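You operate a simulated robot arm through the tools that you are given. There is no shell and no other tool. Be economical: measure what you need, move in short steps, check, and stop when the job is done.

You run a simulated robot arm. Do the job below in one go: nothing can be reset, and whatever is moved stays where it is left.

Task
Put the red brush on the middle of the plank table away on the door end of the plank table. Put two of the clay pieces from the upper shelf of the tall rack on the shelf under the middle bench. Fetch the long brown tile and set it on the top of the bench board. Any order will do.

The check looks at the end state, three seconds after you hand in, the way a careful person would. Anything else that was tipped, shoved, dropped, spilled or broken makes it a failure.

Robot
A 7-joint arm with a two-finger gripper on a trunk, on a base that drives. Base frame: it is fixed to the floor where the robot stands at the start and does not move with it; the origin is under the middle of the robot, x ahead of it, y to its left, z up; the surface under the hand at the start is at about z = 720. Lengths are in mm, angles in rad, forces in N, time in s.
With the tool pointing down near the work surface it reaches from about 320 to 760 mm from the robot's upright axis, wherever it stands. Its first joint turns from -2.897 to 2.897 rad. Places, roughly: clay piece [-1000, -1000, 1000]; door end of the plank table [900, -1200, 700]; long brown tile (10x5x2 cm) [-700, -1600, 300]; red brush (3x3x10 cm) [500, 100, 800]; shelf under the middle bench [3100, -1400, 300]; top of the bench board [400, 2500, 900]. Payload 1.71 kg.
Tool frame: the origin (TCP) lies between the finger pads and is the grasp point; the fingertips stand 20 mm ahead of it; z points along the fingers, y is the line along which they close. Largest opening 96 mm; the body of the gripper starts 113 mm behind the TCP.
Orientation is that of the tool frame in the base frame, as a unit quaternion [x, y, z, w]. With the fingers straight down and closing along the base's y, the tool's x points along the base's -x, its y along +y and its z along -z.

Tools
- The arm moves only by the tool move_arm. Its argument "increments" is a list of rows, each a list of 7 numbers: the turn, a rotation vector about the tool's x, y, z in degrees, then the shift along the tool's x, y, z in cm, then the finger opening in cm, from 0 to 9.6. In form: [[ax, ay, az, tx, ty, tz, gripper], ...]. A call has 1 to 8 rows; each row is the pose to reach, as a shift and turn from the pose commanded when the call began, along the tool's axes at that moment. Rows are played at 5 a second. More than 50 mm and 0.15 rad between two rows, or a gripper value outside its range, and nothing of the call is played. A pose out of reach is approached as far as the arm can. The call stops where the force on the tool passes 40 N (or 10 N more than at its start, if that is more) or the arm is blocked; 0.2 s more then pass. Each finger travels about 153 mm/s and halts on what it meets, pressing with about 26 N; the grip force reading is that of the motor and also rises with nothing between the fingers. The clock runs only during rows and for 0.2 s after the last one: add rows that repeat a pose to give the fingers time. The reply holds the time, the measured pose of the TCP, the force on the tool along the base axes, the opening and the grip force, in the units named above and with some noise, with the torque about the TCP (base axes, N m) and any sound that the robot's microphone picked up.
- Cameras (640 x 400 px; columns grow to the right, rows downward): "scene" is now at [33.6, 130.9, 1562.7]; the picture's right is [-0.27, -0.96, 0.00], its down [-0.80, 0.22, -0.56] and it looks along [0.54, -0.15, -0.83] (base axes); focal length 272 px, centre (320, 200). "wrist" rides on the gripper at [66, 14, -145] in the tool frame; the picture's right is [-0.21, 0.98, 0.00], its down [-0.88, -0.18, -0.45] and it looks along [-0.44, -0.09, 0.90] (tool axes); focal length 275 px, centre (320, 200).
- snapshot(camera): a new picture of that camera. The clock stands still meanwhile.
- raise_lower(by): slides the trunk up (or, below 0, down) by that many mm; the arm and the scene camera ride with it, the base frame stays. It gives what a move gives, with no picture.
- steer(legs): drives the robot by 1 to 6 legs, each [ahead, turn to the left] in mm and rad, along the robot's own axes; the way and the turn of a leg run together, so that a leg with both is an arc; at most 1500 mm and 3.142 rad a leg. The arm and the cameras ride along, it lands a little off, and it stops where it bumps. It gives what a move gives.
- aim_head(pan, tilt): turns the head with the scene camera to pan (to the left, within 2.705 rad either way) and tilt (down, from -0.506 to 1.204), counted from straight ahead of the robot. It gives what a move gives.
- measure_at(camera, pixels): for up to 12 pixels [column, row] of the newest picture of that camera ("zoom" is the newest enlarged one), the place [x, y, z] in the base frame of the surface seen there, good to about 2 mm. The clock stands still meanwhile.
- close_up(camera, box): a new picture of the part [left, top, right, bottom] of that camera's present view, enlarged. The clock stands still meanwhile.
- hand_in(): hands the job in; it is judged then, once.

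Work in short steps. Measure before you move; look again where a grasp or a placing could have gone wrong, and mend it. You have 110 turns and 90 pictures in all, those below and enlarged ones among them. Open the gripper and draw the arm clear of the work before you hand the job in, unless the task says otherwise.

The tools are called after ">>>" as name(argument=value, ...) on one line, values as JSON. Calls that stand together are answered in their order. move_arm: Moves the arm, as the interface text tells. Its arguments: {"type":"object","properties":{"increments":{"type":"array","items":{"type":"array","items":{"type":"number"}}}},"required":["increments"]} The other tools are called the same way: raise_lower (by) slides the trunk up or down; steer (legs) drives the base; aim_head (pan, tilt) turns the head that bears the scene camera; snapshot (camera) takes a picture; measure_at (camera, pixels) gives the place of the surface under pixels of a picture; close_up (camera, box) takes an enlarged picture of a part of a camera's view; hand_in () hands the job in.

At the start:

```text
time_s: 0.0
ee_pos: [564.1, 122.5, 975.7]
tcp_rot: [-0.001, 1.0, 0.0, -0.001]
wrist_force: [0.4, 0.2, 0.2]
torque: [0.02, 0.03, -0.01]
grip_width: 96.1
grasp_force: 0.0
trunk travel left (down, up): [-175.0, 211.0]
robot x, y, heading: [-1.0, -0.7, 0.002]
head pan, tilt: [-0.272, 0.955]
```

scene: 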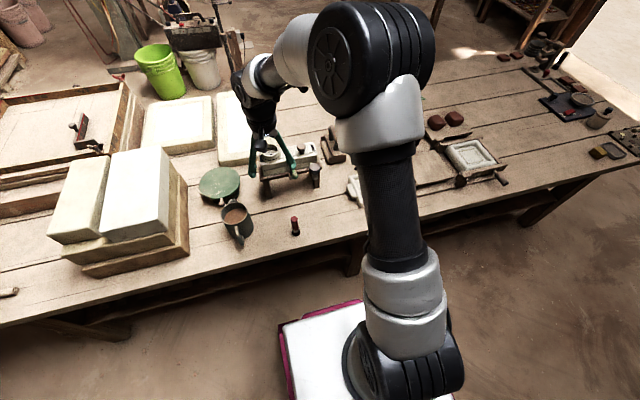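
wrist: 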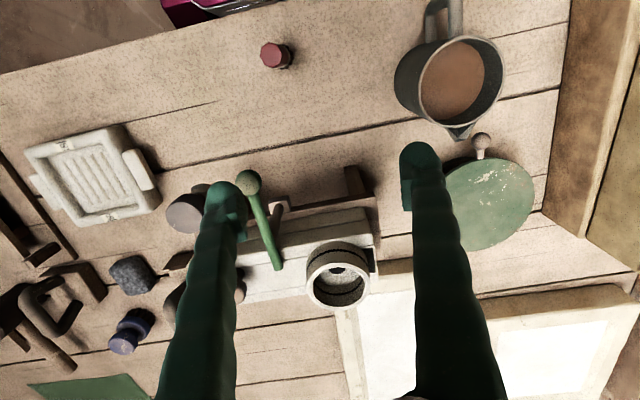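

The red item stands at scene (295,225) and wrist (275,55). I measure it and the table around it.

>>> measure_at(camera="wrist", pixels=[[270, 52], [285, 62], [230, 60], [275, 100], [430, 60], [340, 60], [400, 90], [250, 180]])

>>> close_up(camera="scene", box=[200, 120, 380, 260])

>>> measure_at(camera="scene", pixels=[[295, 218], [295, 233], [590, 95], [560, 110], [520, 110], [540, 140], [610, 150], [470, 155], [490, 120]])

```text
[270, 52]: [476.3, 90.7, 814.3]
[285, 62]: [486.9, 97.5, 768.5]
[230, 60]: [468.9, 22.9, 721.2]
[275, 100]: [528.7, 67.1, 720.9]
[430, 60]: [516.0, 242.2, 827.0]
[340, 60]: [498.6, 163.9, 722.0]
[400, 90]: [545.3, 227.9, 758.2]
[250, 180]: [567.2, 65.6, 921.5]
```

```text
2.86 times, centred on (290, 190) of scene
```

zoom: 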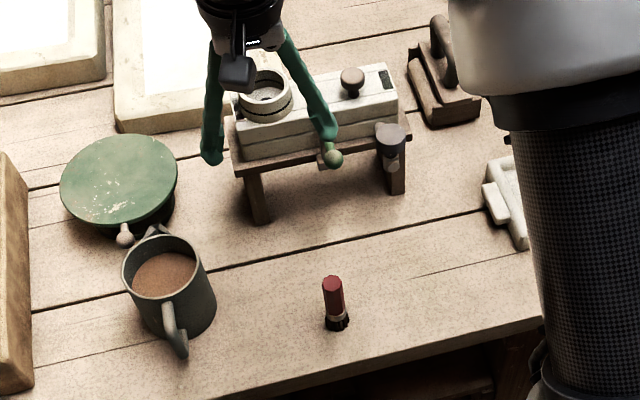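

```text
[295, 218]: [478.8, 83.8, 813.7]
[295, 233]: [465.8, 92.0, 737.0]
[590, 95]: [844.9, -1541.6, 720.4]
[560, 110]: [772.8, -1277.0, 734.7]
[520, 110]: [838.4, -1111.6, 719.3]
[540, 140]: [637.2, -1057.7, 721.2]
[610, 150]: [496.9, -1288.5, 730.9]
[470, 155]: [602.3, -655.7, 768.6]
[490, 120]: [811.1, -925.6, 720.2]
```

The brush stands upright at about (479, 91), top z 815. Before grasping, I look round at the door end, the rack and the others.

>>> aim_head(pan=-1.0, tilt=0.6)

>>> snapshot(camera="scene")

>>> aim_head(pan=-2.3, tilt=0.5)

>>> snapshot(camera="scene")

>>> aim_head(pan=1.4, tilt=0.4)

>>> snapshot(camera="scene")

```text
time_s: 1.1
ee_pos: [549.2, 123.4, 985.5]
tcp_rot: [-0.001, 1.0, 0.0, 0.008]
wrist_force: [-0.2, 0.1, 0.1]
torque: [0.0, 0.0, -0.02]
grip_width: 96.0
grasp_force: 0.0
trunk travel left (down, up): [-175.0, 211.0]
robot x, y, heading: [1.8, -3.3, 0.003]
head pan, tilt: [-1.0, 0.6]
```

```text
86 pictures are left
```

scene: 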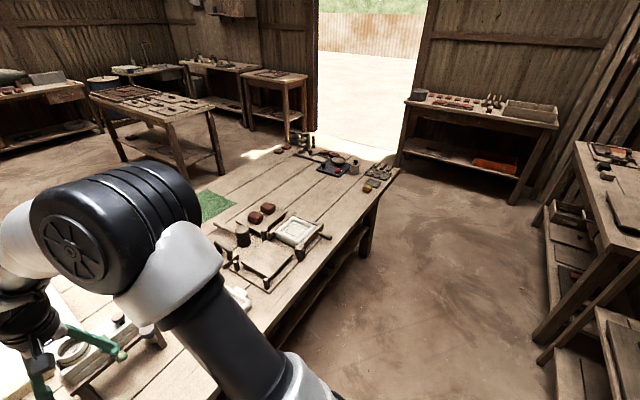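

```text
time_s: 2.6
ee_pos: [547.6, 123.7, 985.2]
tcp_rot: [-0.001, 1.0, -0.001, 0.007]
wrist_force: [-0.1, 0.9, 0.0]
torque: [0.0, 0.02, -0.01]
grip_width: 96.1
grasp_force: 0.0
trunk travel left (down, up): [-175.0, 211.0]
robot x, y, heading: [0.8, -5.3, 0.004]
head pan, tilt: [-2.3, 0.499]
```

```text
85 pictures are left
```

scene: 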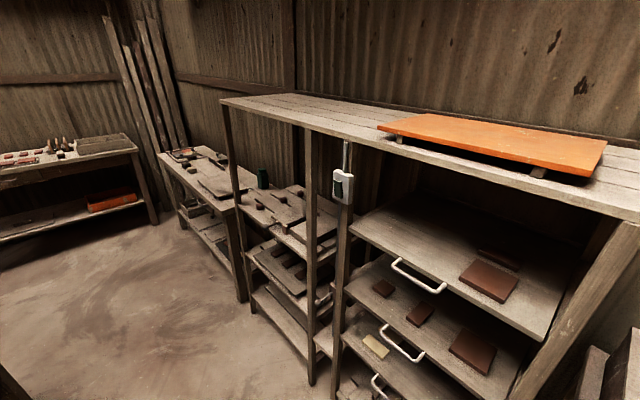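

```text
time_s: 5.6
ee_pos: [548.8, 122.7, 984.7]
tcp_rot: [-0.001, 1.0, 0.0, 0.007]
wrist_force: [-0.6, -0.8, 0.4]
torque: [-0.03, -0.02, -0.01]
grip_width: 96.1
grasp_force: 0.1
trunk travel left (down, up): [-175.0, 211.0]
robot x, y, heading: [1.1, -1.7, -0.001]
head pan, tilt: [1.4, 0.4]
```

```text
84 pictures are left
```

scene: 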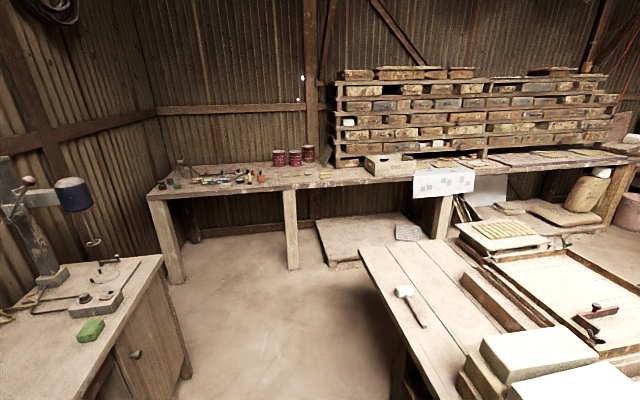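

The bench run at upper left and the rack behind are found. I now move over the brush and descend with fingers open.

>>> move_arm(increments=[[0, 0, 0, 3.5, -1.6, 0, 9.6], [0, 0, 0, 7.1, -3.3, 0, 9.6], [0, 0, 0, 7.1, -3.3, 5, 9.6], [0, 0, 0, 7.1, -3.3, 9.5, 9.6], [0, 0, 0, 7.1, -3.3, 9.5, 9.6]])

>>> snapshot(camera="wrist")

```text
time_s: 6.8
ee_pos: [477.7, 90.1, 888.9]
tcp_rot: [-0.001, 1.0, -0.001, 0.007]
wrist_force: [-0.4, 0.3, -0.4]
torque: [0.0, -0.01, -0.01]
grip_width: 96.2
grasp_force: 0.0
trunk travel left (down, up): [-175.0, 211.0]
robot x, y, heading: [0.8, -3.1, -0.002]
head pan, tilt: [1.4, 0.4]
```

```text
83 pictures are left
```

wrist: 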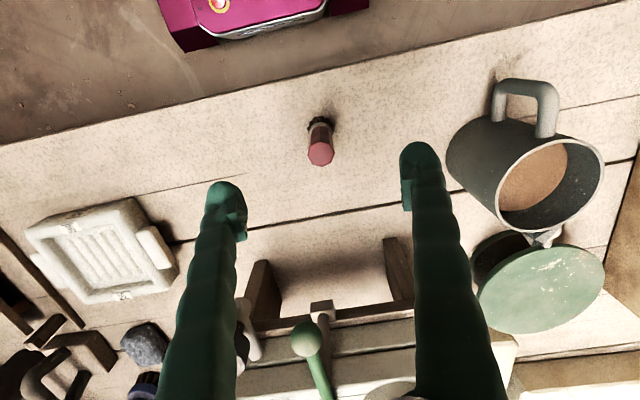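

The brush top shows at (320,155); I verify it.

>>> measure_at(camera="wrist", pixels=[[320, 155], [311, 153], [329, 153], [320, 144], [320, 163], [318, 125], [450, 180]])

```text
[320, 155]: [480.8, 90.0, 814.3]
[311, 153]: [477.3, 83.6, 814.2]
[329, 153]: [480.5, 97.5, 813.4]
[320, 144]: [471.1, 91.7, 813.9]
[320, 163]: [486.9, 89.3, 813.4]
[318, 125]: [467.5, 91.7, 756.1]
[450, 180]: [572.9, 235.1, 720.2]
```

Aligned at (479, 90). I descend to z≈783 and close.

>>> move_arm(increments=[[0, 0, 0, -0.2, 0, 4, 9.6], [0, 0, 0, -0.2, 0, 8, 9.6], [0, 0, 0, -0.2, 0, 10.6, 9.6], [0, 0, 0, -0.2, 0, 10.6, 9.6], [0, 0, 0, -0.2, 0, 10.6, 0], [0, 0, 0, -0.2, 0, 10.6, 0], [0, 0, 0, -0.2, 0, 10.6, 0], [0, 0, 0, -0.2, 0, 10.6, 0]])

>>> measure_at(camera="scene", pixels=[[350, 180], [220, 195], [60, 370], [170, 290], [380, 250], [470, 290]])

```text
time_s: 8.6
ee_pos: [482.0, 89.3, 782.4]
tcp_rot: [-0.001, 1.0, -0.001, 0.006]
wrist_force: [0.8, -0.4, 0.4]
torque: [0.0, 0.02, 0.01]
grip_width: 22.0
grasp_force: 25.8
trunk travel left (down, up): [-175.0, 211.0]
robot x, y, heading: [-2.1, -6.0, 0.006]
head pan, tilt: [1.4, 0.4]
```

```text
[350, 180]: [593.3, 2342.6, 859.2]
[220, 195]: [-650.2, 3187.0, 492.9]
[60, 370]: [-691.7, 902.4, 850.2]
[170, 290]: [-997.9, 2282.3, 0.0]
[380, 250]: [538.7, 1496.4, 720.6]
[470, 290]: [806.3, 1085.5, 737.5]
```

Brush held (22 mm). I lift it and look at the door end.

>>> move_arm(increments=[[0, 0, 0, 0, 0, -4, 0], [0, 0, 0, 0, 0, -8, 0], [0, 0, 0, 0, 0, -12, 0], [0, 0, 0, 0, 0, -16, 0], [0, 0, 0, 0, 0, -20, 0], [0, 0, 0, 0, 0, -23, 0]])

>>> aim_head(pan=-1.1, tilt=0.7)

>>> snapshot(camera="scene")

>>> measure_at(camera="scene", pixels=[[260, 150], [270, 170], [300, 190], [325, 120], [350, 110], [330, 150], [500, 140], [430, 80], [590, 150], [230, 40], [400, 300], [285, 145]])

```text
time_s: 10.0
ee_pos: [477.6, 91.8, 1014.5]
tcp_rot: [-0.001, 1.0, 0.0, 0.006]
wrist_force: [-0.3, 0.4, -1.1]
torque: [0.0, 0.0, -0.01]
grip_width: 22.0
grasp_force: 25.7
trunk travel left (down, up): [-175.0, 211.0]
robot x, y, heading: [0.7, -2.6, 0.003]
head pan, tilt: [1.4, 0.4]
```

```text
time_s: 12.3
ee_pos: [479.2, 90.1, 1013.7]
tcp_rot: [-0.001, 1.0, 0.0, 0.007]
wrist_force: [-0.6, -0.3, -0.7]
torque: [0.01, -0.02, 0.01]
grip_width: 22.1
grasp_force: 26.1
trunk travel left (down, up): [-175.0, 211.0]
robot x, y, heading: [-2.9, -5.4, 0.003]
head pan, tilt: [-1.1, 0.7]
```

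```text
82 pictures are left
```

scene: 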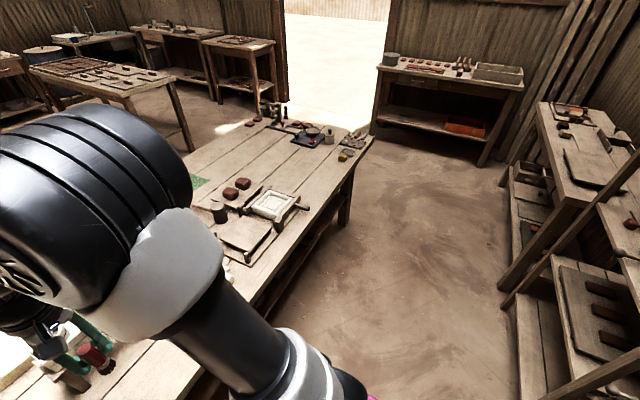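

```text
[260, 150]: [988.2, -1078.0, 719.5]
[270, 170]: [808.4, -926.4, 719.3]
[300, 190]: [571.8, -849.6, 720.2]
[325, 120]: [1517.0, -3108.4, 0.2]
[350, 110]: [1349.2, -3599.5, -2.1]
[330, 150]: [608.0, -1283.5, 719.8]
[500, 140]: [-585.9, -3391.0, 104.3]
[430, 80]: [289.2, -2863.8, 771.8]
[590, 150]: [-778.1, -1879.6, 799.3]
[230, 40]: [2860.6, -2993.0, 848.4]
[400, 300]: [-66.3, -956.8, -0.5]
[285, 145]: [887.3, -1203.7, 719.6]
```

The door end has free wood near (330,150) = (608,-1284). I zoom in to pick a clear spot.

>>> close_up(camera="scene", box=[180, 90, 400, 220])

>>> measure_at(camera="zoom", pixels=[[400, 210], [380, 240], [450, 230], [500, 220], [340, 200], [470, 290], [560, 150], [330, 260], [300, 220], [500, 190]])

```text
2.91 times, centred on (290, 155) of scene
```

zoom: 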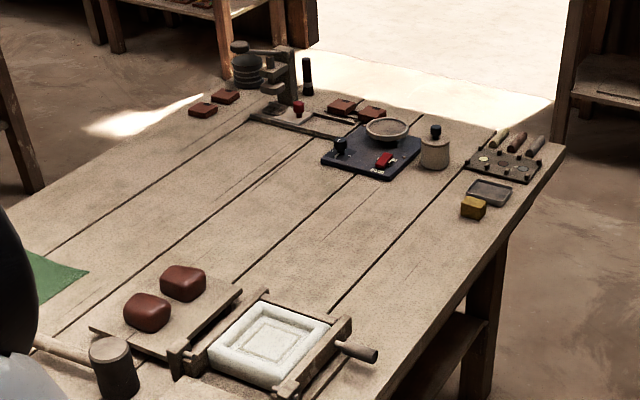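

```text
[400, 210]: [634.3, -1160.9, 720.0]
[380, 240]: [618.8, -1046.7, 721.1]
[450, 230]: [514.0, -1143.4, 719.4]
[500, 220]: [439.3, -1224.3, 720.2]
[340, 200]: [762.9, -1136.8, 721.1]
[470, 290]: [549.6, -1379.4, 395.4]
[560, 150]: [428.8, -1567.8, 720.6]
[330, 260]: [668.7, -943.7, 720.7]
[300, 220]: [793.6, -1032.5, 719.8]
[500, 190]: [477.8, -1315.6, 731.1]
```

Target: bare wood near (720, -1150), well short of the dark pad. I turn right, drive along the table, and turn back to face it.

>>> steer(legs=[[0, -1.571], [1130, 0], [0, 1.571]])

>>> aim_head(pan=-0.25, tilt=0.9)

>>> snapshot(camera="scene")

>>> snapshot(camera="wrist")

```text
time_s: 27.6
ee_pos: [478.6, -1043.1, 1013.6]
tcp_rot: [0.001, 1.0, 0.0, 0.006]
wrist_force: [0.6, 0.5, -0.5]
torque: [0.0, -0.01, -0.02]
grip_width: 21.7
grasp_force: 26.2
trunk travel left (down, up): [-175.0, 211.0]
robot x, y, heading: [-2.5, -1138.3, -0.002]
head pan, tilt: [-1.1, 0.7]
```

```text
time_s: 28.8
ee_pos: [462.2, -1043.4, 1021.0]
tcp_rot: [0.001, 1.0, -0.001, 0.015]
wrist_force: [-0.3, 0.1, 0.0]
torque: [0.03, -0.02, 0.0]
grip_width: 21.5
grasp_force: 26.5
trunk travel left (down, up): [-175.0, 211.0]
robot x, y, heading: [0.3, -1135.0, -0.004]
head pan, tilt: [-0.25, 0.901]
```

```text
80 pictures are left
```

scene: 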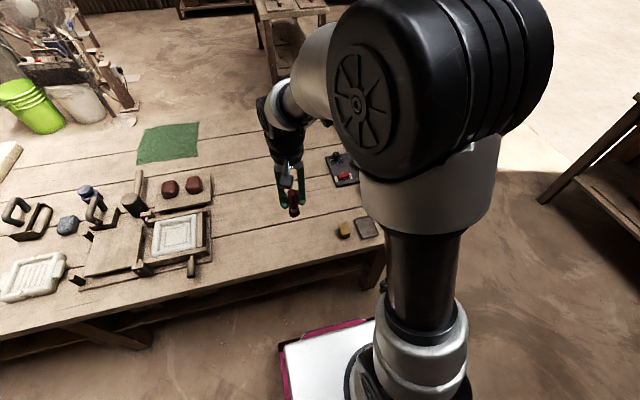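

```text
79 pictures are left
```

wrist: 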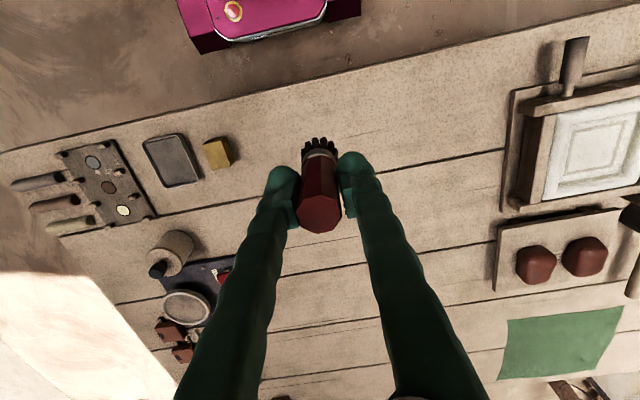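

Brush still held. I move over about (700, -1130) and correct the slight tilt.

>>> move_arm(increments=[[0, 0.4, 0, -4.6, -1.7, 0, 0], [0, 0.8, 0, -9.2, -3.4, 0, 0], [0, 1.2, 0, -13.8, -5.1, 0, 0], [0, 1.6, 0, -18.4, -6.9, 0, 0], [0, 1.7, 0, -23.0, -8.7, 0, 0], [0, 1.7, 0, -23.8, -8.7, 4, 0], [0, 1.7, 0, -23.8, -8.7, 8, 0], [0, 1.7, 0, -23.8, -8.7, 12, 0]])

>>> snapshot(camera="wrist")

>>> measure_at(camera="wrist", pixels=[[318, 150], [318, 210], [320, 110], [280, 140], [360, 150]])

```text
time_s: 30.6
ee_pos: [705.1, -1131.4, 906.2]
tcp_rot: [0.001, 1.0, 0.0, 0.0]
wrist_force: [-0.6, 0.1, -0.2]
torque: [-0.01, 0.02, 0.01]
grip_width: 21.5
grasp_force: 26.3
trunk travel left (down, up): [-175.0, 211.0]
robot x, y, heading: [-2.1, -1135.5, -0.003]
head pan, tilt: [-0.25, 0.901]
```

```text
78 pictures are left
```

wrist: 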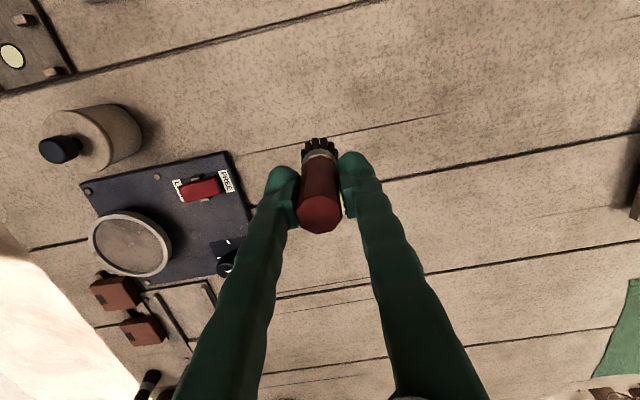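

```text
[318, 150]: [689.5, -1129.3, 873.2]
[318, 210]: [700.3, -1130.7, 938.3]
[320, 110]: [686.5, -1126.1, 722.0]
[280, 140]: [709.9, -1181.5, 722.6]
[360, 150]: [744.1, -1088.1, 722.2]
```

Clear wood below. I lower to TCP z≈784 (grasp height), then release.

>>> move_arm(increments=[[0, 0, 0, 0, 0, 4, 0], [0, 0, 0, 0, 0, 8, 0], [0, 0, 0, 0, 0, 11, 0], [0, 0, 0, 0, 0, 12, 0], [0, 0, 0, 0, 0, 12.3, 0], [0, 0, 0, 0, 0, 12.3, 0]])

```text
time_s: 31.9
ee_pos: [703.4, -1131.6, 786.5]
tcp_rot: [0.001, 1.0, 0.0, 0.001]
wrist_force: [-0.7, 0.1, -0.6]
torque: [-0.02, 0.0, 0.03]
grip_width: 21.3
grasp_force: 26.5
trunk travel left (down, up): [-175.0, 211.0]
robot x, y, heading: [-2.6, -1136.4, -0.004]
head pan, tilt: [-0.25, 0.901]
```

No contact yet; I inch down further to feel the table.

>>> move_arm(increments=[[0, 0, 0, 0, 0, 0.2, 0], [0, 0, 0, 0, 0, 0.3, 0], [0, 0, 0, 0, 0, 0.4, 0]])

>>> close_up(camera="wrist", box=[240, 90, 400, 260])

```text
time_s: 32.8
ee_pos: [705.3, -1130.2, 782.7]
tcp_rot: [0.001, 1.0, 0.0, 0.0]
wrist_force: [-0.3, -1.0, 5.6]
torque: [-0.03, 0.07, -0.01]
grip_width: 21.5
grasp_force: 25.6
trunk travel left (down, up): [-175.0, 211.0]
robot x, y, heading: [-0.9, -1137.1, -0.001]
head pan, tilt: [-0.25, 0.901]
```

```text
2.35 times, centred on (320, 175) of wrist
```

zoom: 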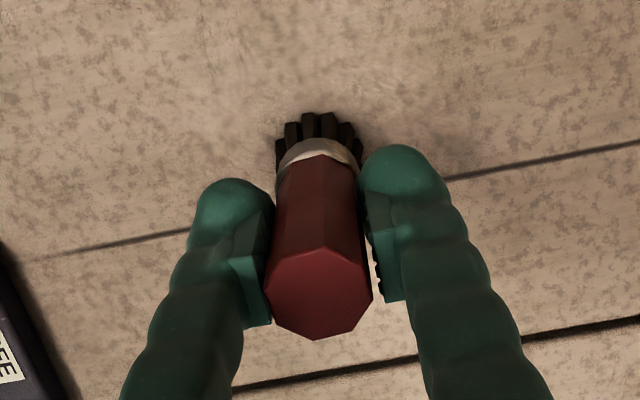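

Contact at 5.6 N. I release and rise straight up.

>>> move_arm(increments=[[0, 0, 0, 0, 0, 0, 4], [0, 0, 0, 0, 0, 0, 7], [0, 0, 0, 0, 0, 0, 7], [0, 0, 0, 0, 0, -4, 7], [0, 0, 0, 0, 0, -8, 7], [0, 0, 0, 0, 0, -12, 7], [0, 0, 0, 0, 0, -16.5, 7], [0, 0, 0, 0, 0, -21, 7]])

>>> snapshot(camera="wrist")

```text
time_s: 34.5
ee_pos: [704.9, -1132.0, 992.4]
tcp_rot: [0.001, 1.0, 0.0, 0.0]
wrist_force: [-1.0, -0.5, -0.4]
torque: [0.01, 0.0, 0.01]
grip_width: 69.9
grasp_force: 0.0
trunk travel left (down, up): [-175.0, 211.0]
robot x, y, heading: [-1.6, -1139.8, -0.001]
head pan, tilt: [-0.25, 0.901]
```

```text
76 pictures are left
```

wrist: 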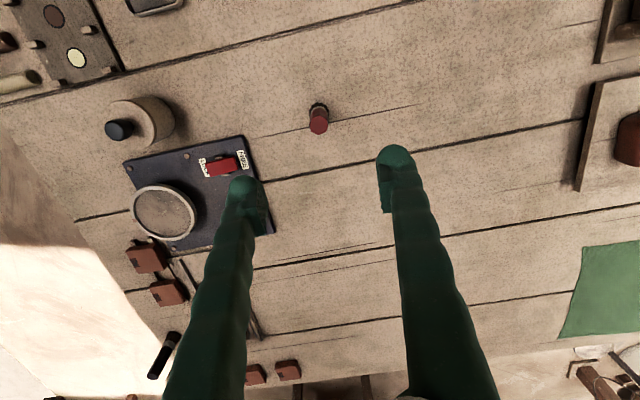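

Brush stands upright. I retract the arm and look at the rack behind.

>>> move_arm(increments=[[0, 0, 0, 4.5, 1, -2, 7], [0, 0, 0, 9, 2, -4, 7], [0, 0, 0, 13.5, 3, -6, 7], [0, 0, 0, 18, 3, -8, 7], [0, 0, 0, 22.5, 3, -10, 7], [0, 0, 0, 27, 3, -12, 7]])

>>> aim_head(pan=-2.6, tilt=0.5)

>>> snapshot(camera="scene")

>>> aim_head(pan=2.6, tilt=0.5)

>>> snapshot(camera="scene")

```text
refused: row 1 steps farther than a row can; nothing moved
```

```text
time_s: 36.7
ee_pos: [706.1, -1130.2, 990.2]
tcp_rot: [0.001, 1.0, 0.0, 0.0]
wrist_force: [0.1, 0.5, 0.5]
torque: [-0.02, -0.02, -0.01]
grip_width: 70.1
grasp_force: 0.2
trunk travel left (down, up): [-175.0, 211.0]
robot x, y, heading: [2.1, -1138.8, 0.003]
head pan, tilt: [-2.601, 0.499]
```

```text
75 pictures are left
```

scene: 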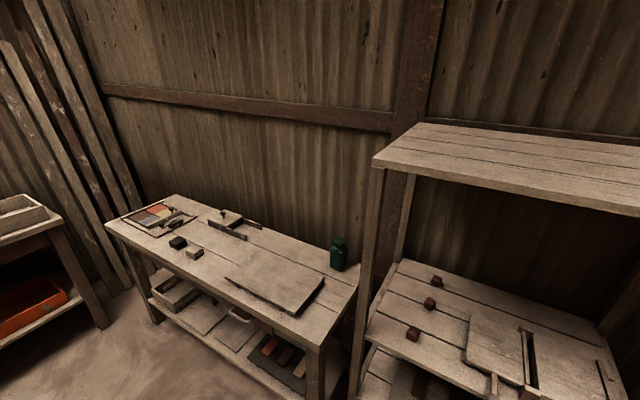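

```text
time_s: 40.8
ee_pos: [705.9, -1128.1, 991.3]
tcp_rot: [0.001, 1.0, 0.0, 0.001]
wrist_force: [-0.8, -0.1, 0.5]
torque: [-0.03, -0.01, 0.01]
grip_width: 70.2
grasp_force: 0.0
trunk travel left (down, up): [-175.0, 211.0]
robot x, y, heading: [-1.8, -1140.3, -0.001]
head pan, tilt: [2.601, 0.499]
```

```text
74 pictures are left
```

scene: 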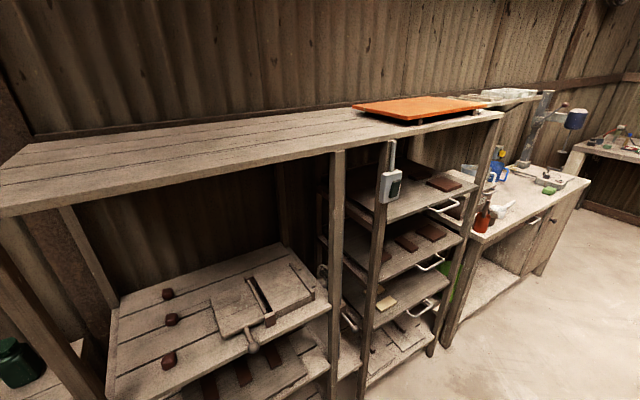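

Three clay pieces on the upper shelf at (167,293), (171,320), (169,359). I measure them, the shelf and the rack roof.

>>> measure_at(camera="scene", pixels=[[167, 293], [171, 319], [168, 356], [140, 330], [170, 385], [120, 400], [60, 195], [330, 170], [230, 310], [200, 300], [330, 320], [105, 390]])

>>> close_up(camera="scene", box=[60, 220, 340, 400])

```text
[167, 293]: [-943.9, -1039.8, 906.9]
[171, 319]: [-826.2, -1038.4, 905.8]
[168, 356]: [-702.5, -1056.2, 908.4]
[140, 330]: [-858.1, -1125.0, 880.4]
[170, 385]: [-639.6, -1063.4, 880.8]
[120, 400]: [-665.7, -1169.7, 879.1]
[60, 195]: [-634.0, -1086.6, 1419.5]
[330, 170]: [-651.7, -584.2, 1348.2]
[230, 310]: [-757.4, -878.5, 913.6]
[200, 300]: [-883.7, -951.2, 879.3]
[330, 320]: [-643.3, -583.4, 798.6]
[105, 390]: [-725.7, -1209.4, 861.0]
```

```text
2.22 times, centred on (200, 310) of scene
```

zoom: 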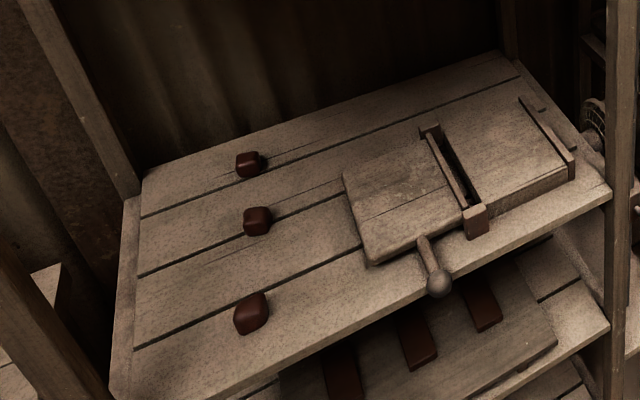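

Clay at (-700,-1056), (-823,-1038), (-941,-1040); shelf z 880, roof edge ≈1350. I retract the arm (smaller steps), then turn to face the rack.

>>> move_arm(increments=[[0, 0, 0, 4.5, 0, -1, 7], [0, 0, 0, 9, 0, -2, 7], [0, 0, 0, 13.5, 0, -3, 7], [0, 0, 0, 18, 0, -4, 7], [0, 0, 0, 22.5, 0, -5, 7], [0, 0, 0, 27, 0, -6, 7], [0, 0, 0, 31, 0, -7, 7]])

>>> steer(legs=[[0, 3.141]])

>>> aim_head(pan=0.2, tilt=0.7)

>>> snapshot(camera="scene")

>>> snapshot(camera="wrist")

```text
time_s: 42.4
ee_pos: [393.0, -1131.5, 1061.7]
tcp_rot: [0.001, 1.0, 0.0, 0.001]
wrist_force: [-1.3, 0.8, 0.1]
torque: [0.02, -0.02, 0.0]
grip_width: 70.1
grasp_force: 0.1
trunk travel left (down, up): [-175.0, 211.0]
robot x, y, heading: [-1.8, -1137.8, -0.005]
head pan, tilt: [2.601, 0.499]
```

```text
time_s: 51.6
ee_pos: [-397.3, -1145.5, 1061.4]
tcp_rot: [1.0, -0.004, 0.0, 0.0]
wrist_force: [0.1, 0.0, 0.2]
torque: [0.05, 0.02, 0.04]
grip_width: 70.1
grasp_force: 0.1
trunk travel left (down, up): [-175.0, 211.0]
robot x, y, heading: [-1.7, -1129.8, 3.133]
head pan, tilt: [2.601, 0.499]
```

```text
time_s: 53.8
ee_pos: [-379.5, -1144.6, 1067.8]
tcp_rot: [1.0, -0.004, -0.007, 0.0]
wrist_force: [1.0, 0.5, -0.3]
torque: [-0.03, 0.02, -0.01]
grip_width: 70.1
grasp_force: 0.0
trunk travel left (down, up): [-175.0, 211.0]
robot x, y, heading: [-1.2, -1131.6, 3.128]
head pan, tilt: [0.201, 0.7]
```

```text
72 pictures are left
```

scene: 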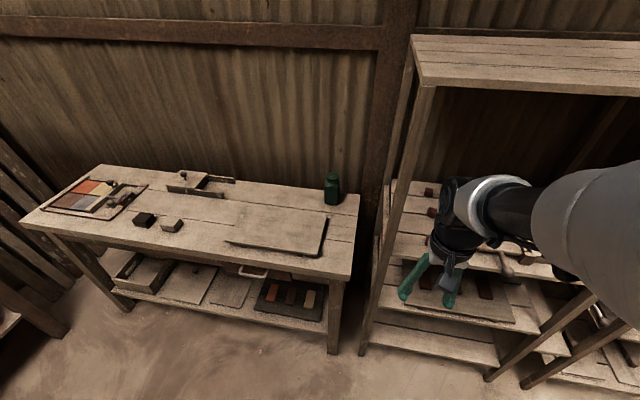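

```text
71 pictures are left
```

wrist: 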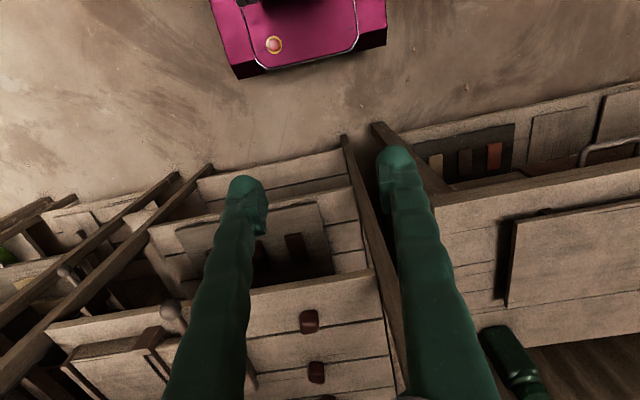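

The clay pieces are in the wrist view at (309,321), (316,371); the post runs (345,140)-(400,370). I measure these.

>>> measure_at(camera="wrist", pixels=[[309, 314], [309, 328], [300, 320], [318, 320], [316, 364], [365, 220], [390, 330], [345, 150], [300, 285], [400, 385], [200, 180], [170, 310]])

>>> measure_at(camera="scene", pixels=[[425, 88], [500, 90], [400, 180], [290, 290], [310, 297], [270, 290], [365, 330], [332, 180], [300, 250], [600, 85]])

>>> close_up(camera="scene", box=[220, 250, 360, 340])

```text
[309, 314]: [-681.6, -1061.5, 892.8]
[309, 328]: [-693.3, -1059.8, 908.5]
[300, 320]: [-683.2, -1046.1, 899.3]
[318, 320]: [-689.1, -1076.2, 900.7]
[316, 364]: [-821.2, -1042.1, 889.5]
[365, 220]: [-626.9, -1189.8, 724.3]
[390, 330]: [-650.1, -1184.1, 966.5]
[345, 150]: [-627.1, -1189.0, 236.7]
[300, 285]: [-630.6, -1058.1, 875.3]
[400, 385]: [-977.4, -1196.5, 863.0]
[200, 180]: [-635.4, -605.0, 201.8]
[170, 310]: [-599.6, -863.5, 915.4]
```

```text
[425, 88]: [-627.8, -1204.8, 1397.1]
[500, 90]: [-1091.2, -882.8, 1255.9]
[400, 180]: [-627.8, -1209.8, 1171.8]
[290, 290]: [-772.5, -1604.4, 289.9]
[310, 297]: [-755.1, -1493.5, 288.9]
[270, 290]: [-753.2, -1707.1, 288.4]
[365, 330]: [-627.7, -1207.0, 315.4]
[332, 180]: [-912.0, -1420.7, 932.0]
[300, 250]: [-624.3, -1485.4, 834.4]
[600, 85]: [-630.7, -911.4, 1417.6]
```

```text
4.44 times, centred on (290, 295) of scene
```

zoom: 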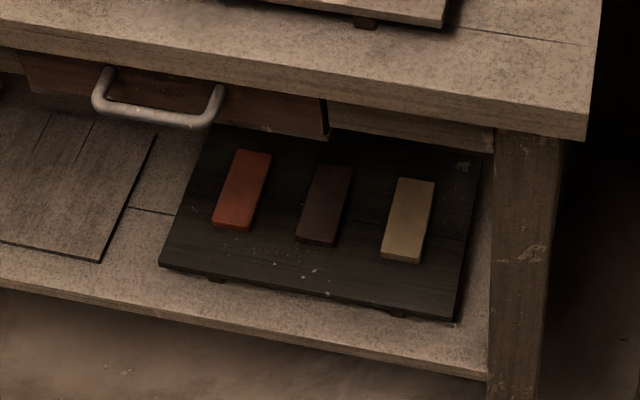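

Clay A centre ≈(-700,-1060). I sidestep first (post at y -1190), then move forward to hover over it at z≈960.

>>> move_arm(increments=[[0, 0, 0, 0, -4.2, 0, 7], [0, 0, 0, 0, -8.4, 0, 7], [0, 0, 0, -4.8, -8.4, 0, 7], [0, 0, 0, -9.6, -8.4, 0, 7], [0, 0, 0, -14.4, -8.4, 0, 7], [0, 0, 0, -19.2, -8.4, 0, 7], [0, 0, 0, -24, -8.4, 0, 7], [0, 0, 0, -28.8, -8.4, 0, 7]])

>>> move_arm(increments=[[0, 0, 0, -2.5, 0, 3.5, 7], [0, 0, 0, -2.8, 0, 8, 7], [0, 0, 0, -2.8, 0, 8, 7]])

>>> snapshot(camera="wrist")

```text
time_s: 55.6
ee_pos: [-668.2, -1057.3, 1072.9]
tcp_rot: [1.0, -0.004, -0.007, 0.0]
wrist_force: [0.1, -0.3, -0.8]
torque: [-0.01, -0.04, 0.02]
grip_width: 69.9
grasp_force: 0.1
trunk travel left (down, up): [-175.0, 211.0]
robot x, y, heading: [-3.1, -1129.5, 3.135]
head pan, tilt: [0.201, 0.7]
```

```text
time_s: 56.4
ee_pos: [-697.9, -1058.2, 992.7]
tcp_rot: [1.0, -0.005, -0.008, -0.001]
wrist_force: [0.5, -0.1, 0.2]
torque: [0.07, 0.0, -0.04]
grip_width: 70.1
grasp_force: 0.0
trunk travel left (down, up): [-175.0, 211.0]
robot x, y, heading: [-0.7, -1132.3, 3.131]
head pan, tilt: [0.201, 0.7]
```

```text
69 pictures are left
```

wrist: 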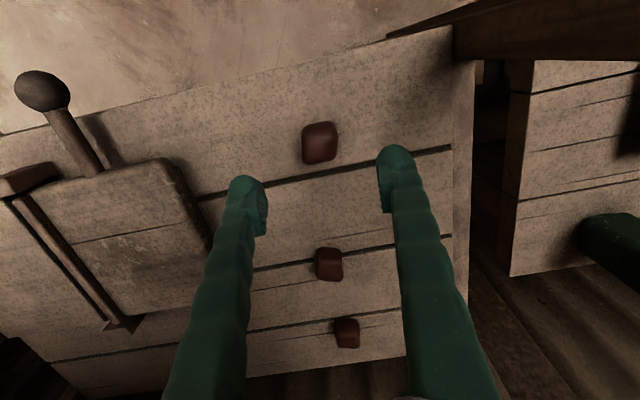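

>>> measure_at(camera="wrist", pixels=[[319, 130], [319, 143], [319, 158], [306, 143], [333, 143], [319, 175], [328, 265], [328, 252], [328, 276]])

```text
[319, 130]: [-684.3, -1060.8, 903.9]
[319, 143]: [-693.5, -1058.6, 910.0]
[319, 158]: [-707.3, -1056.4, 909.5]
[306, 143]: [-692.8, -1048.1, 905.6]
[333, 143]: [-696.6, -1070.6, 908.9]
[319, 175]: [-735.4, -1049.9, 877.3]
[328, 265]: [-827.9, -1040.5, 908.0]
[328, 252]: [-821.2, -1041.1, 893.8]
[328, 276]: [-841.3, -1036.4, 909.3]
```

Clay A centre ≈(-697,-1059), just under the TCP. I descend 90 mm and close.

>>> move_arm(increments=[[0, 0, 0, 0, 0, 4.5, 7], [0, 0, 0, 0.1, 0.1, 8, 7], [0, 0, 0, 0.1, 0.1, 9.0, 7], [0, 0, 0, 0.1, 0.1, 9.0, 7], [0, 0, 0, 0.1, 0.1, 9.0, 0], [0, 0, 0, 0.1, 0.1, 9.0, 0], [0, 0, 0, 0.1, 0.1, 9.0, 0], [0, 0, 0, 0.1, 0.1, 9.0, 0]])

>>> move_arm(increments=[[0, 0, 0, 0, 0, -4, 0], [0, 0, 0, 0, 0, -8, 0], [0, 0, 0, 0, 0, -12, 0], [0, 0, 0, 0, 0, -15, 0]])

>>> snapshot(camera="wrist")

```text
time_s: 58.2
ee_pos: [-697.7, -1059.9, 902.1]
tcp_rot: [1.0, -0.005, -0.006, 0.0]
wrist_force: [-0.1, 0.0, -0.7]
torque: [0.04, 0.0, 0.0]
grip_width: 33.0
grasp_force: 26.0
trunk travel left (down, up): [-175.0, 211.0]
robot x, y, heading: [-2.1, -1133.7, 3.132]
head pan, tilt: [0.201, 0.7]
```

```text
time_s: 59.2
ee_pos: [-694.9, -1059.3, 1055.1]
tcp_rot: [1.0, -0.004, -0.008, 0.0]
wrist_force: [-0.4, 0.4, 0.7]
torque: [0.0, 0.04, 0.0]
grip_width: 0.0
grasp_force: 25.7
trunk travel left (down, up): [-175.0, 211.0]
robot x, y, heading: [-3.0, -1130.2, 3.131]
head pan, tilt: [0.201, 0.7]
```

```text
68 pictures are left
```

wrist: 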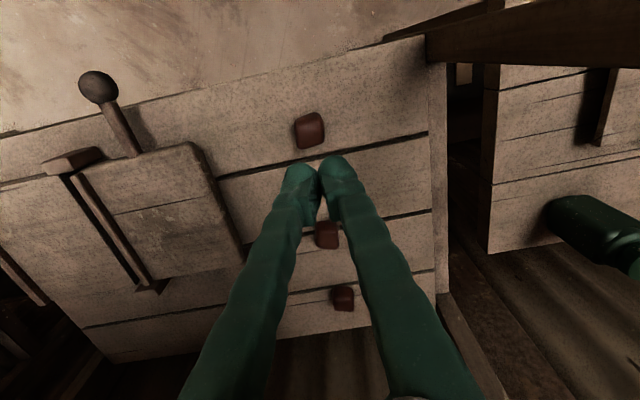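

The clay slipped out when lifting (it's back in place at (309,130)). I look closely at its shape and orientation.

>>> close_up(camera="wrist", box=[260, 90, 360, 170])

>>> measure_at(camera="zoom", pixels=[[230, 160], [300, 140], [390, 150], [400, 240], [320, 260], [250, 300], [240, 230], [310, 350], [320, 380], [320, 200], [460, 240], [180, 200]])

```text
5.00 times, centred on (310, 130) of wrist
```

zoom: 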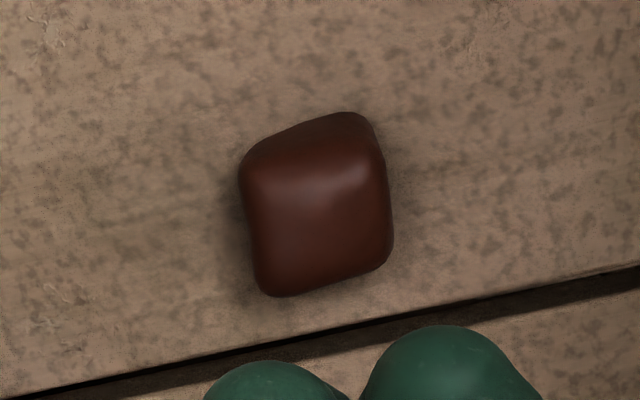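

```text
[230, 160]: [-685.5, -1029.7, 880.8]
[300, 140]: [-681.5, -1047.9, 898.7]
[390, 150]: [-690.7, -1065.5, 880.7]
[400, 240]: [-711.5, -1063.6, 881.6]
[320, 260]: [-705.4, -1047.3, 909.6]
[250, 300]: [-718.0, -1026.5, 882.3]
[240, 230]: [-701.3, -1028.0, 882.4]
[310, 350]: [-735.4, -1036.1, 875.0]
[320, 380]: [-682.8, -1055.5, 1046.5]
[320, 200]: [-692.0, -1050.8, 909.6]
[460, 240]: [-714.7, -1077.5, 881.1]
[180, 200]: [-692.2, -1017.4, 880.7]
```

It shifted to about (-694,-1048). The previous grip was too high on a rounded cube; I go lower this time, stopping on soft contact with the shelf.

>>> move_arm(increments=[[0, 0, 0, 0.1, -1.1, 0, 7], [0, 0, 0, 0.1, -1.1, 4, 7], [0, 0, 0, 0.2, -1.1, 8, 7], [0, 0, 0, 0.3, -1.1, 12, 7], [0, 0, 0, 0.3, -1.1, 15, 7], [0, 0, 0, 0.3, -1.1, 15.4, 7], [0, 0, 0, 0.3, -1.1, 15.6, 7], [0, 0, 0, 0.3, -1.1, 15.8, 7]])

>>> snapshot(camera="wrist")

```text
time_s: 61.0
ee_pos: [-696.3, -1046.9, 897.7]
tcp_rot: [1.0, -0.005, -0.01, 0.0]
wrist_force: [0.2, 0.4, 20.9]
torque: [-0.11, -0.08, 0.02]
grip_width: 69.7
grasp_force: 0.0
trunk travel left (down, up): [-175.0, 211.0]
robot x, y, heading: [-3.5, -1132.1, 3.134]
head pan, tilt: [0.201, 0.7]
```

```text
66 pictures are left
```

wrist: 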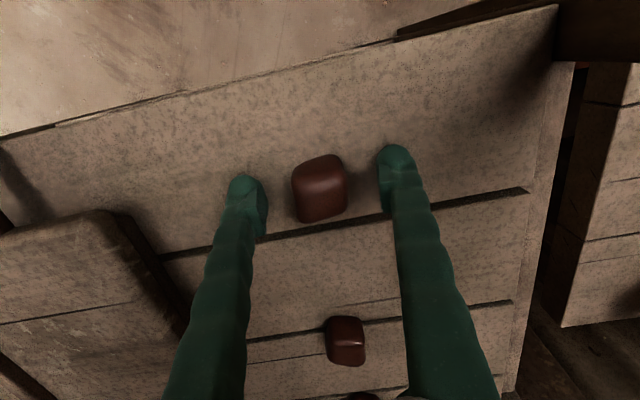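

Tips rest on the shelf (21 N) and the clay is centred; faces are ~5° off. I back off 1 mm, twist 5°, close, and lift slowly.

>>> move_arm(increments=[[0, 0, 5, 0, 0, -0.2, 7], [0, 0, 5, 0, 0, -0.2, 7], [0, 0, 5, 0, 0, -0.2, 2], [0, 0, 5, 0, 0, -0.2, 1], [0, 0, 5, 0, 0, -0.2, 0], [0, 0, 5, 0, 0, -0.2, 0], [0, 0, 5, 0, 0, -0.2, 0]])

>>> move_arm(increments=[[0, 0, 0, 0, 0, -0.3, 0], [0, 0, 0, 0, 0, -0.8, 0], [0, 0, 0, 0, 0, -1.5, 0], [0, 0, 0, 0, 0, -2.2, 0]])

>>> snapshot(camera="wrist")

```text
time_s: 62.6
ee_pos: [-692.9, -1047.5, 899.8]
tcp_rot: [0.999, -0.048, -0.01, 0.0]
wrist_force: [0.2, 9.0, 34.1]
torque: [0.31, -0.17, -0.22]
grip_width: 32.6
grasp_force: 26.4
trunk travel left (down, up): [-175.0, 211.0]
robot x, y, heading: [-1.1, -1132.3, 3.133]
head pan, tilt: [0.201, 0.7]
```

```text
time_s: 63.6
ee_pos: [-693.9, -1048.0, 917.8]
tcp_rot: [0.999, -0.049, -0.006, 0.0]
wrist_force: [0.5, -0.3, -1.1]
torque: [0.02, 0.0, 0.01]
grip_width: 32.6
grasp_force: 26.5
trunk travel left (down, up): [-175.0, 211.0]
robot x, y, heading: [-1.6, -1130.7, 3.137]
head pan, tilt: [0.201, 0.7]
```

```text
65 pictures are left
```

wrist: 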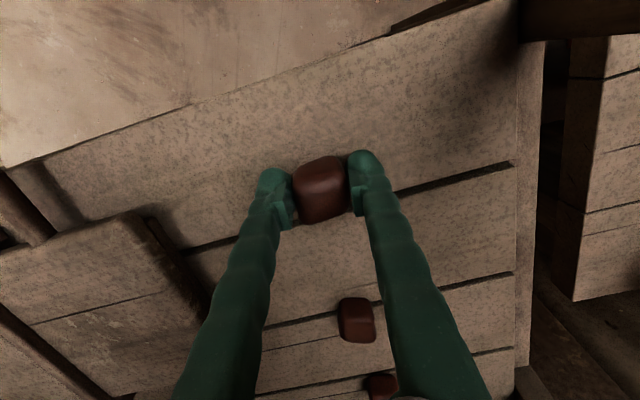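

Held now (32.6 mm). I lift gently further and draw back out of the rack.

>>> move_arm(increments=[[0, 0, 0, 0, 0, -2, 0], [0, 0, 0, 0, 0, -4, 0], [0, 0, 0, 0, 0, -6.5, 0], [0, 0, 0, 0, 0, -9, 0], [0, 0, 0, 2.5, 0, -11, 0], [0, 0, 0, 5.5, 0, -11, 0], [0, 0, 0, 8.5, 0, -11, 0], [0, 0, 0, 12, 0, -11, 0]])

>>> move_arm(increments=[[0, 0, 0, 2.5, 0, 0, 0], [0, 0, 0, 5.5, 0, 0, 0], [0, 0, 0, 9, 0, 0, 0], [0, 0, 0, 12.5, 0, 0, 0], [0, 0, 0, 16, 0, 0, 0], [0, 0, 0, 18, 0, 0, 0]])

>>> aim_head(pan=2.3, tilt=0.3)

>>> snapshot(camera="scene")

```text
time_s: 65.4
ee_pos: [-572.2, -1058.7, 1028.4]
tcp_rot: [0.999, -0.048, -0.009, 0.001]
wrist_force: [0.4, -0.4, -0.3]
torque: [-0.03, 0.02, 0.01]
grip_width: 32.4
grasp_force: 26.0
trunk travel left (down, up): [-175.0, 211.0]
robot x, y, heading: [-0.1, -1128.0, 3.136]
head pan, tilt: [0.201, 0.7]
```

```text
time_s: 66.8
ee_pos: [-393.9, -1076.8, 1024.2]
tcp_rot: [0.999, -0.047, -0.008, 0.001]
wrist_force: [0.1, 0.6, -0.5]
torque: [-0.03, 0.0, 0.0]
grip_width: 32.6
grasp_force: 26.1
trunk travel left (down, up): [-175.0, 211.0]
robot x, y, heading: [0.4, -1131.0, 3.134]
head pan, tilt: [0.201, 0.7]
```

```text
time_s: 68.8
ee_pos: [-394.8, -1077.4, 1023.5]
tcp_rot: [0.999, -0.049, -0.007, 0.0]
wrist_force: [-0.1, 0.1, -1.3]
torque: [-0.01, 0.01, 0.0]
grip_width: 32.7
grasp_force: 26.3
trunk travel left (down, up): [-175.0, 211.0]
robot x, y, heading: [-1.2, -1130.0, 3.132]
head pan, tilt: [2.3, 0.3]
```

```text
64 pictures are left
```

scene: 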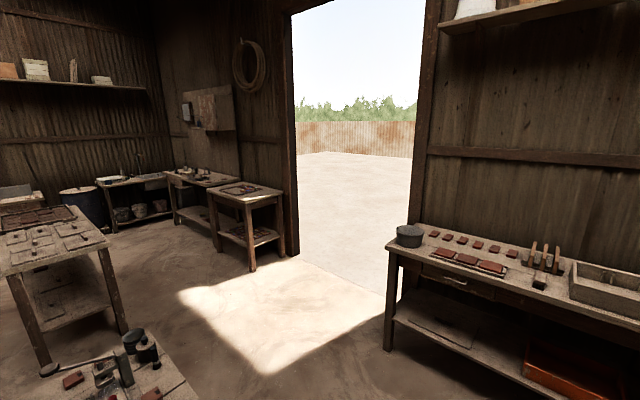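

The "middle bench" must be the table at left with a lower shelf at (65,310). I measure it and the others.

>>> measure_at(camera="scene", pixels=[[75, 280], [60, 320], [40, 255], [115, 330], [40, 360], [100, 240], [200, 230], [250, 235], [60, 300], [160, 350], [250, 290]])

>>> close_up(camera="scene", box=[0, 190, 200, 370])

```text
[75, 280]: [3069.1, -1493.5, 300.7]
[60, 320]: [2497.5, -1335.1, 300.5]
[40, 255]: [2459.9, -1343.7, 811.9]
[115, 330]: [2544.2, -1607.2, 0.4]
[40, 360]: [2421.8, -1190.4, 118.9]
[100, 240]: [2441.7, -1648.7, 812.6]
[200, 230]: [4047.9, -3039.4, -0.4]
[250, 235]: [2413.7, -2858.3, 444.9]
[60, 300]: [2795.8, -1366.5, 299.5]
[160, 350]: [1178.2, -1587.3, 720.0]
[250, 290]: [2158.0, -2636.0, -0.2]
```

```text
2.22 times, centred on (100, 280) of scene
```

zoom: 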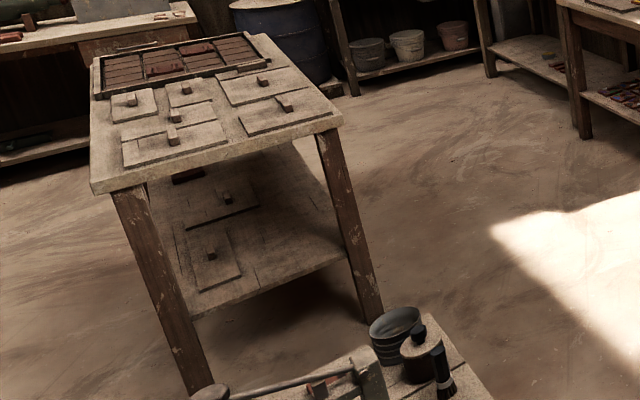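

Middle bench spans about y -1100…-1650, top z 812, shelf z 300. I drive round via y≈-2200 (clear floor) to its door side, in two stages.

>>> steer(legs=[[0, 1.578], [1070, 0], [0, 1.571], [1400, 0]])

>>> aim_head(pan=0.5, tilt=0.5)

>>> snapshot(camera="scene")

```text
time_s: 90.9
ee_pos: [1794.1, -2275.5, 1023.3]
tcp_rot: [0.054, 0.999, 0.0, 0.008]
wrist_force: [0.3, 0.2, -0.9]
torque: [-0.04, -0.01, 0.01]
grip_width: 32.7
grasp_force: 26.4
trunk travel left (down, up): [-175.0, 211.0]
robot x, y, heading: [1400.3, -2218.3, -0.021]
head pan, tilt: [2.3, 0.3]
```

```text
time_s: 92.7
ee_pos: [1777.8, -2275.2, 1028.6]
tcp_rot: [0.055, 0.998, 0.0, 0.016]
wrist_force: [0.3, -0.3, -0.3]
torque: [0.0, 0.01, -0.01]
grip_width: 32.8
grasp_force: 26.0
trunk travel left (down, up): [-175.0, 211.0]
robot x, y, heading: [1401.4, -2217.1, -0.021]
head pan, tilt: [0.499, 0.499]
```

```text
62 pictures are left
```

scene: 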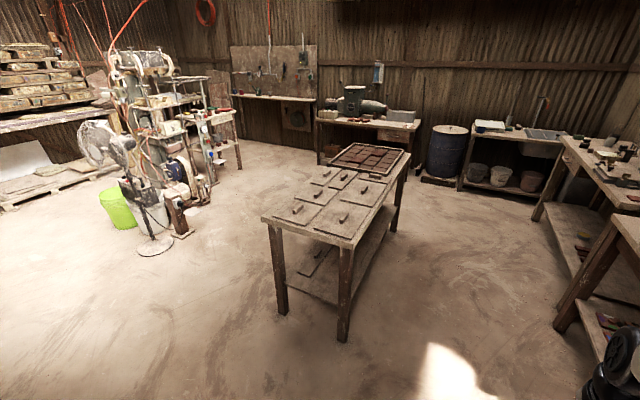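

I measure the middle bench's corners and the wall benches on the right to plan the corridor.

>>> measure_at(camera="scene", pixels=[[265, 218], [350, 245], [410, 155], [360, 265], [385, 210], [620, 225], [560, 140], [570, 290], [605, 345], [470, 185], [340, 340], [450, 330]])

>>> close_up(camera="scene", box=[250, 130, 430, 350])

```text
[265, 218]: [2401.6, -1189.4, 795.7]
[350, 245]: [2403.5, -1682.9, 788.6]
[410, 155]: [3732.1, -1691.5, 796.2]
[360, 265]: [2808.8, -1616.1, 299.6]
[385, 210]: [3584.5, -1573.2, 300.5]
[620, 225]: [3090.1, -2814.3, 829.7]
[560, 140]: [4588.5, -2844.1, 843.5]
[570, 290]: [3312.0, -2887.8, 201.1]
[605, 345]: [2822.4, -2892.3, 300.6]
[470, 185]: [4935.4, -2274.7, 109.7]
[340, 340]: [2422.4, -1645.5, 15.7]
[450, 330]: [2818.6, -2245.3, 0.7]
```

```text
1.82 times, centred on (340, 240) of scene
```

zoom: 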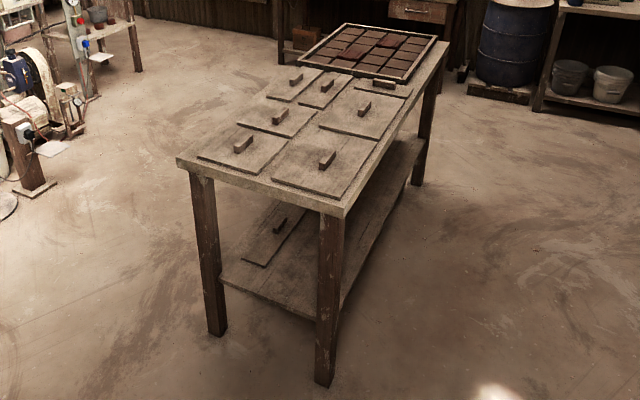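

Bench has no apron; shelf edge y≈-1640, wall benches front at about y -2800. I drive to x≈3000 and turn to face the bench.

>>> steer(legs=[[0, 0.021], [1500, 0], [80, 0], [0, 1.571]])

>>> aim_head(pan=0.0, tilt=1.0)

>>> snapshot(camera="scene")

>>> snapshot(camera="wrist")

```text
time_s: 106.2
ee_pos: [3031.6, -1843.0, 1030.0]
tcp_rot: [-0.674, 0.739, 0.01, 0.009]
wrist_force: [0.5, -0.8, -0.8]
torque: [0.0, 0.0, 0.01]
grip_width: 32.7
grasp_force: 25.5
trunk travel left (down, up): [-175.0, 211.0]
robot x, y, heading: [2983.2, -2219.6, 1.571]
head pan, tilt: [0.499, 0.499]
```

```text
time_s: 107.1
ee_pos: [3030.8, -1857.5, 1035.2]
tcp_rot: [-0.674, 0.739, 0.016, 0.016]
wrist_force: [-0.8, -0.3, -0.5]
torque: [-0.03, -0.04, 0.02]
grip_width: 32.6
grasp_force: 26.3
trunk travel left (down, up): [-175.0, 211.0]
robot x, y, heading: [2985.1, -2220.2, 1.566]
head pan, tilt: [0.0, 1.0]
```

```text
60 pictures are left
```

scene: 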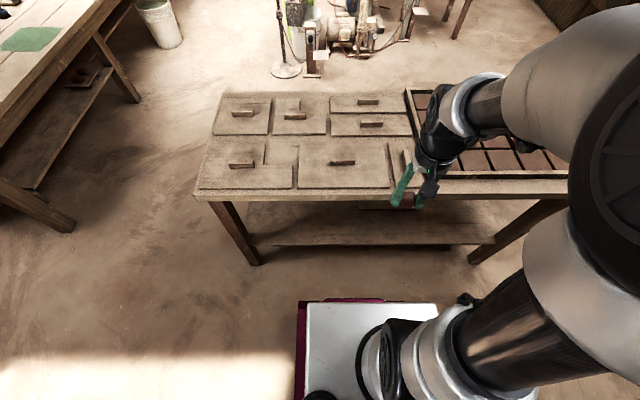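

```text
59 pictures are left
```

wrist: 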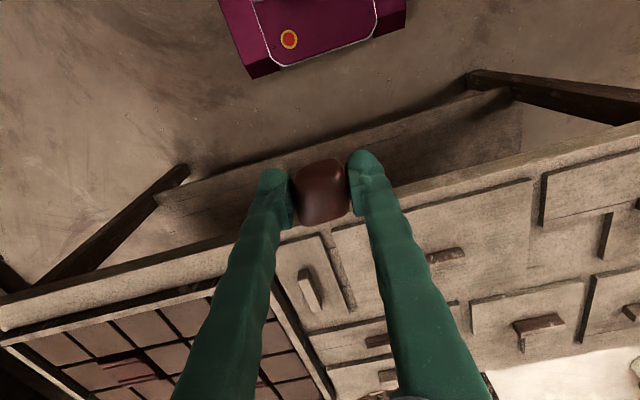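

Shelf front strip shows at (300-440, 235). I measure it and my own base's extents.

>>> measure_at(camera="scene", pixels=[[340, 340], [310, 305], [430, 305], [330, 228], [370, 228], [420, 230], [370, 243], [300, 238], [375, 208], [330, 190], [380, 375], [400, 215]])

>>> close_up(camera="scene", box=[190, 180, 520, 280])

```text
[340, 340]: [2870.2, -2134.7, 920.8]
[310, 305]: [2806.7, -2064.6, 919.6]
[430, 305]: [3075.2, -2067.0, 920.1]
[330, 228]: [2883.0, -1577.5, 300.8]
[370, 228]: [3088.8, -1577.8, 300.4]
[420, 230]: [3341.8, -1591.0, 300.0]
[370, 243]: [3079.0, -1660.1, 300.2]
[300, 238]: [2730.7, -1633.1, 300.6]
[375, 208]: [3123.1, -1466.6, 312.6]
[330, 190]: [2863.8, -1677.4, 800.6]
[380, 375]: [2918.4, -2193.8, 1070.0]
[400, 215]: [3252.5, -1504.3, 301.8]
```

```text
1.94 times, centred on (355, 230) of scene
```

zoom: 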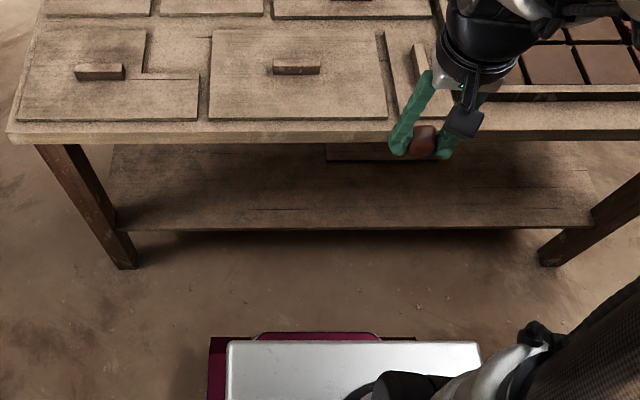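

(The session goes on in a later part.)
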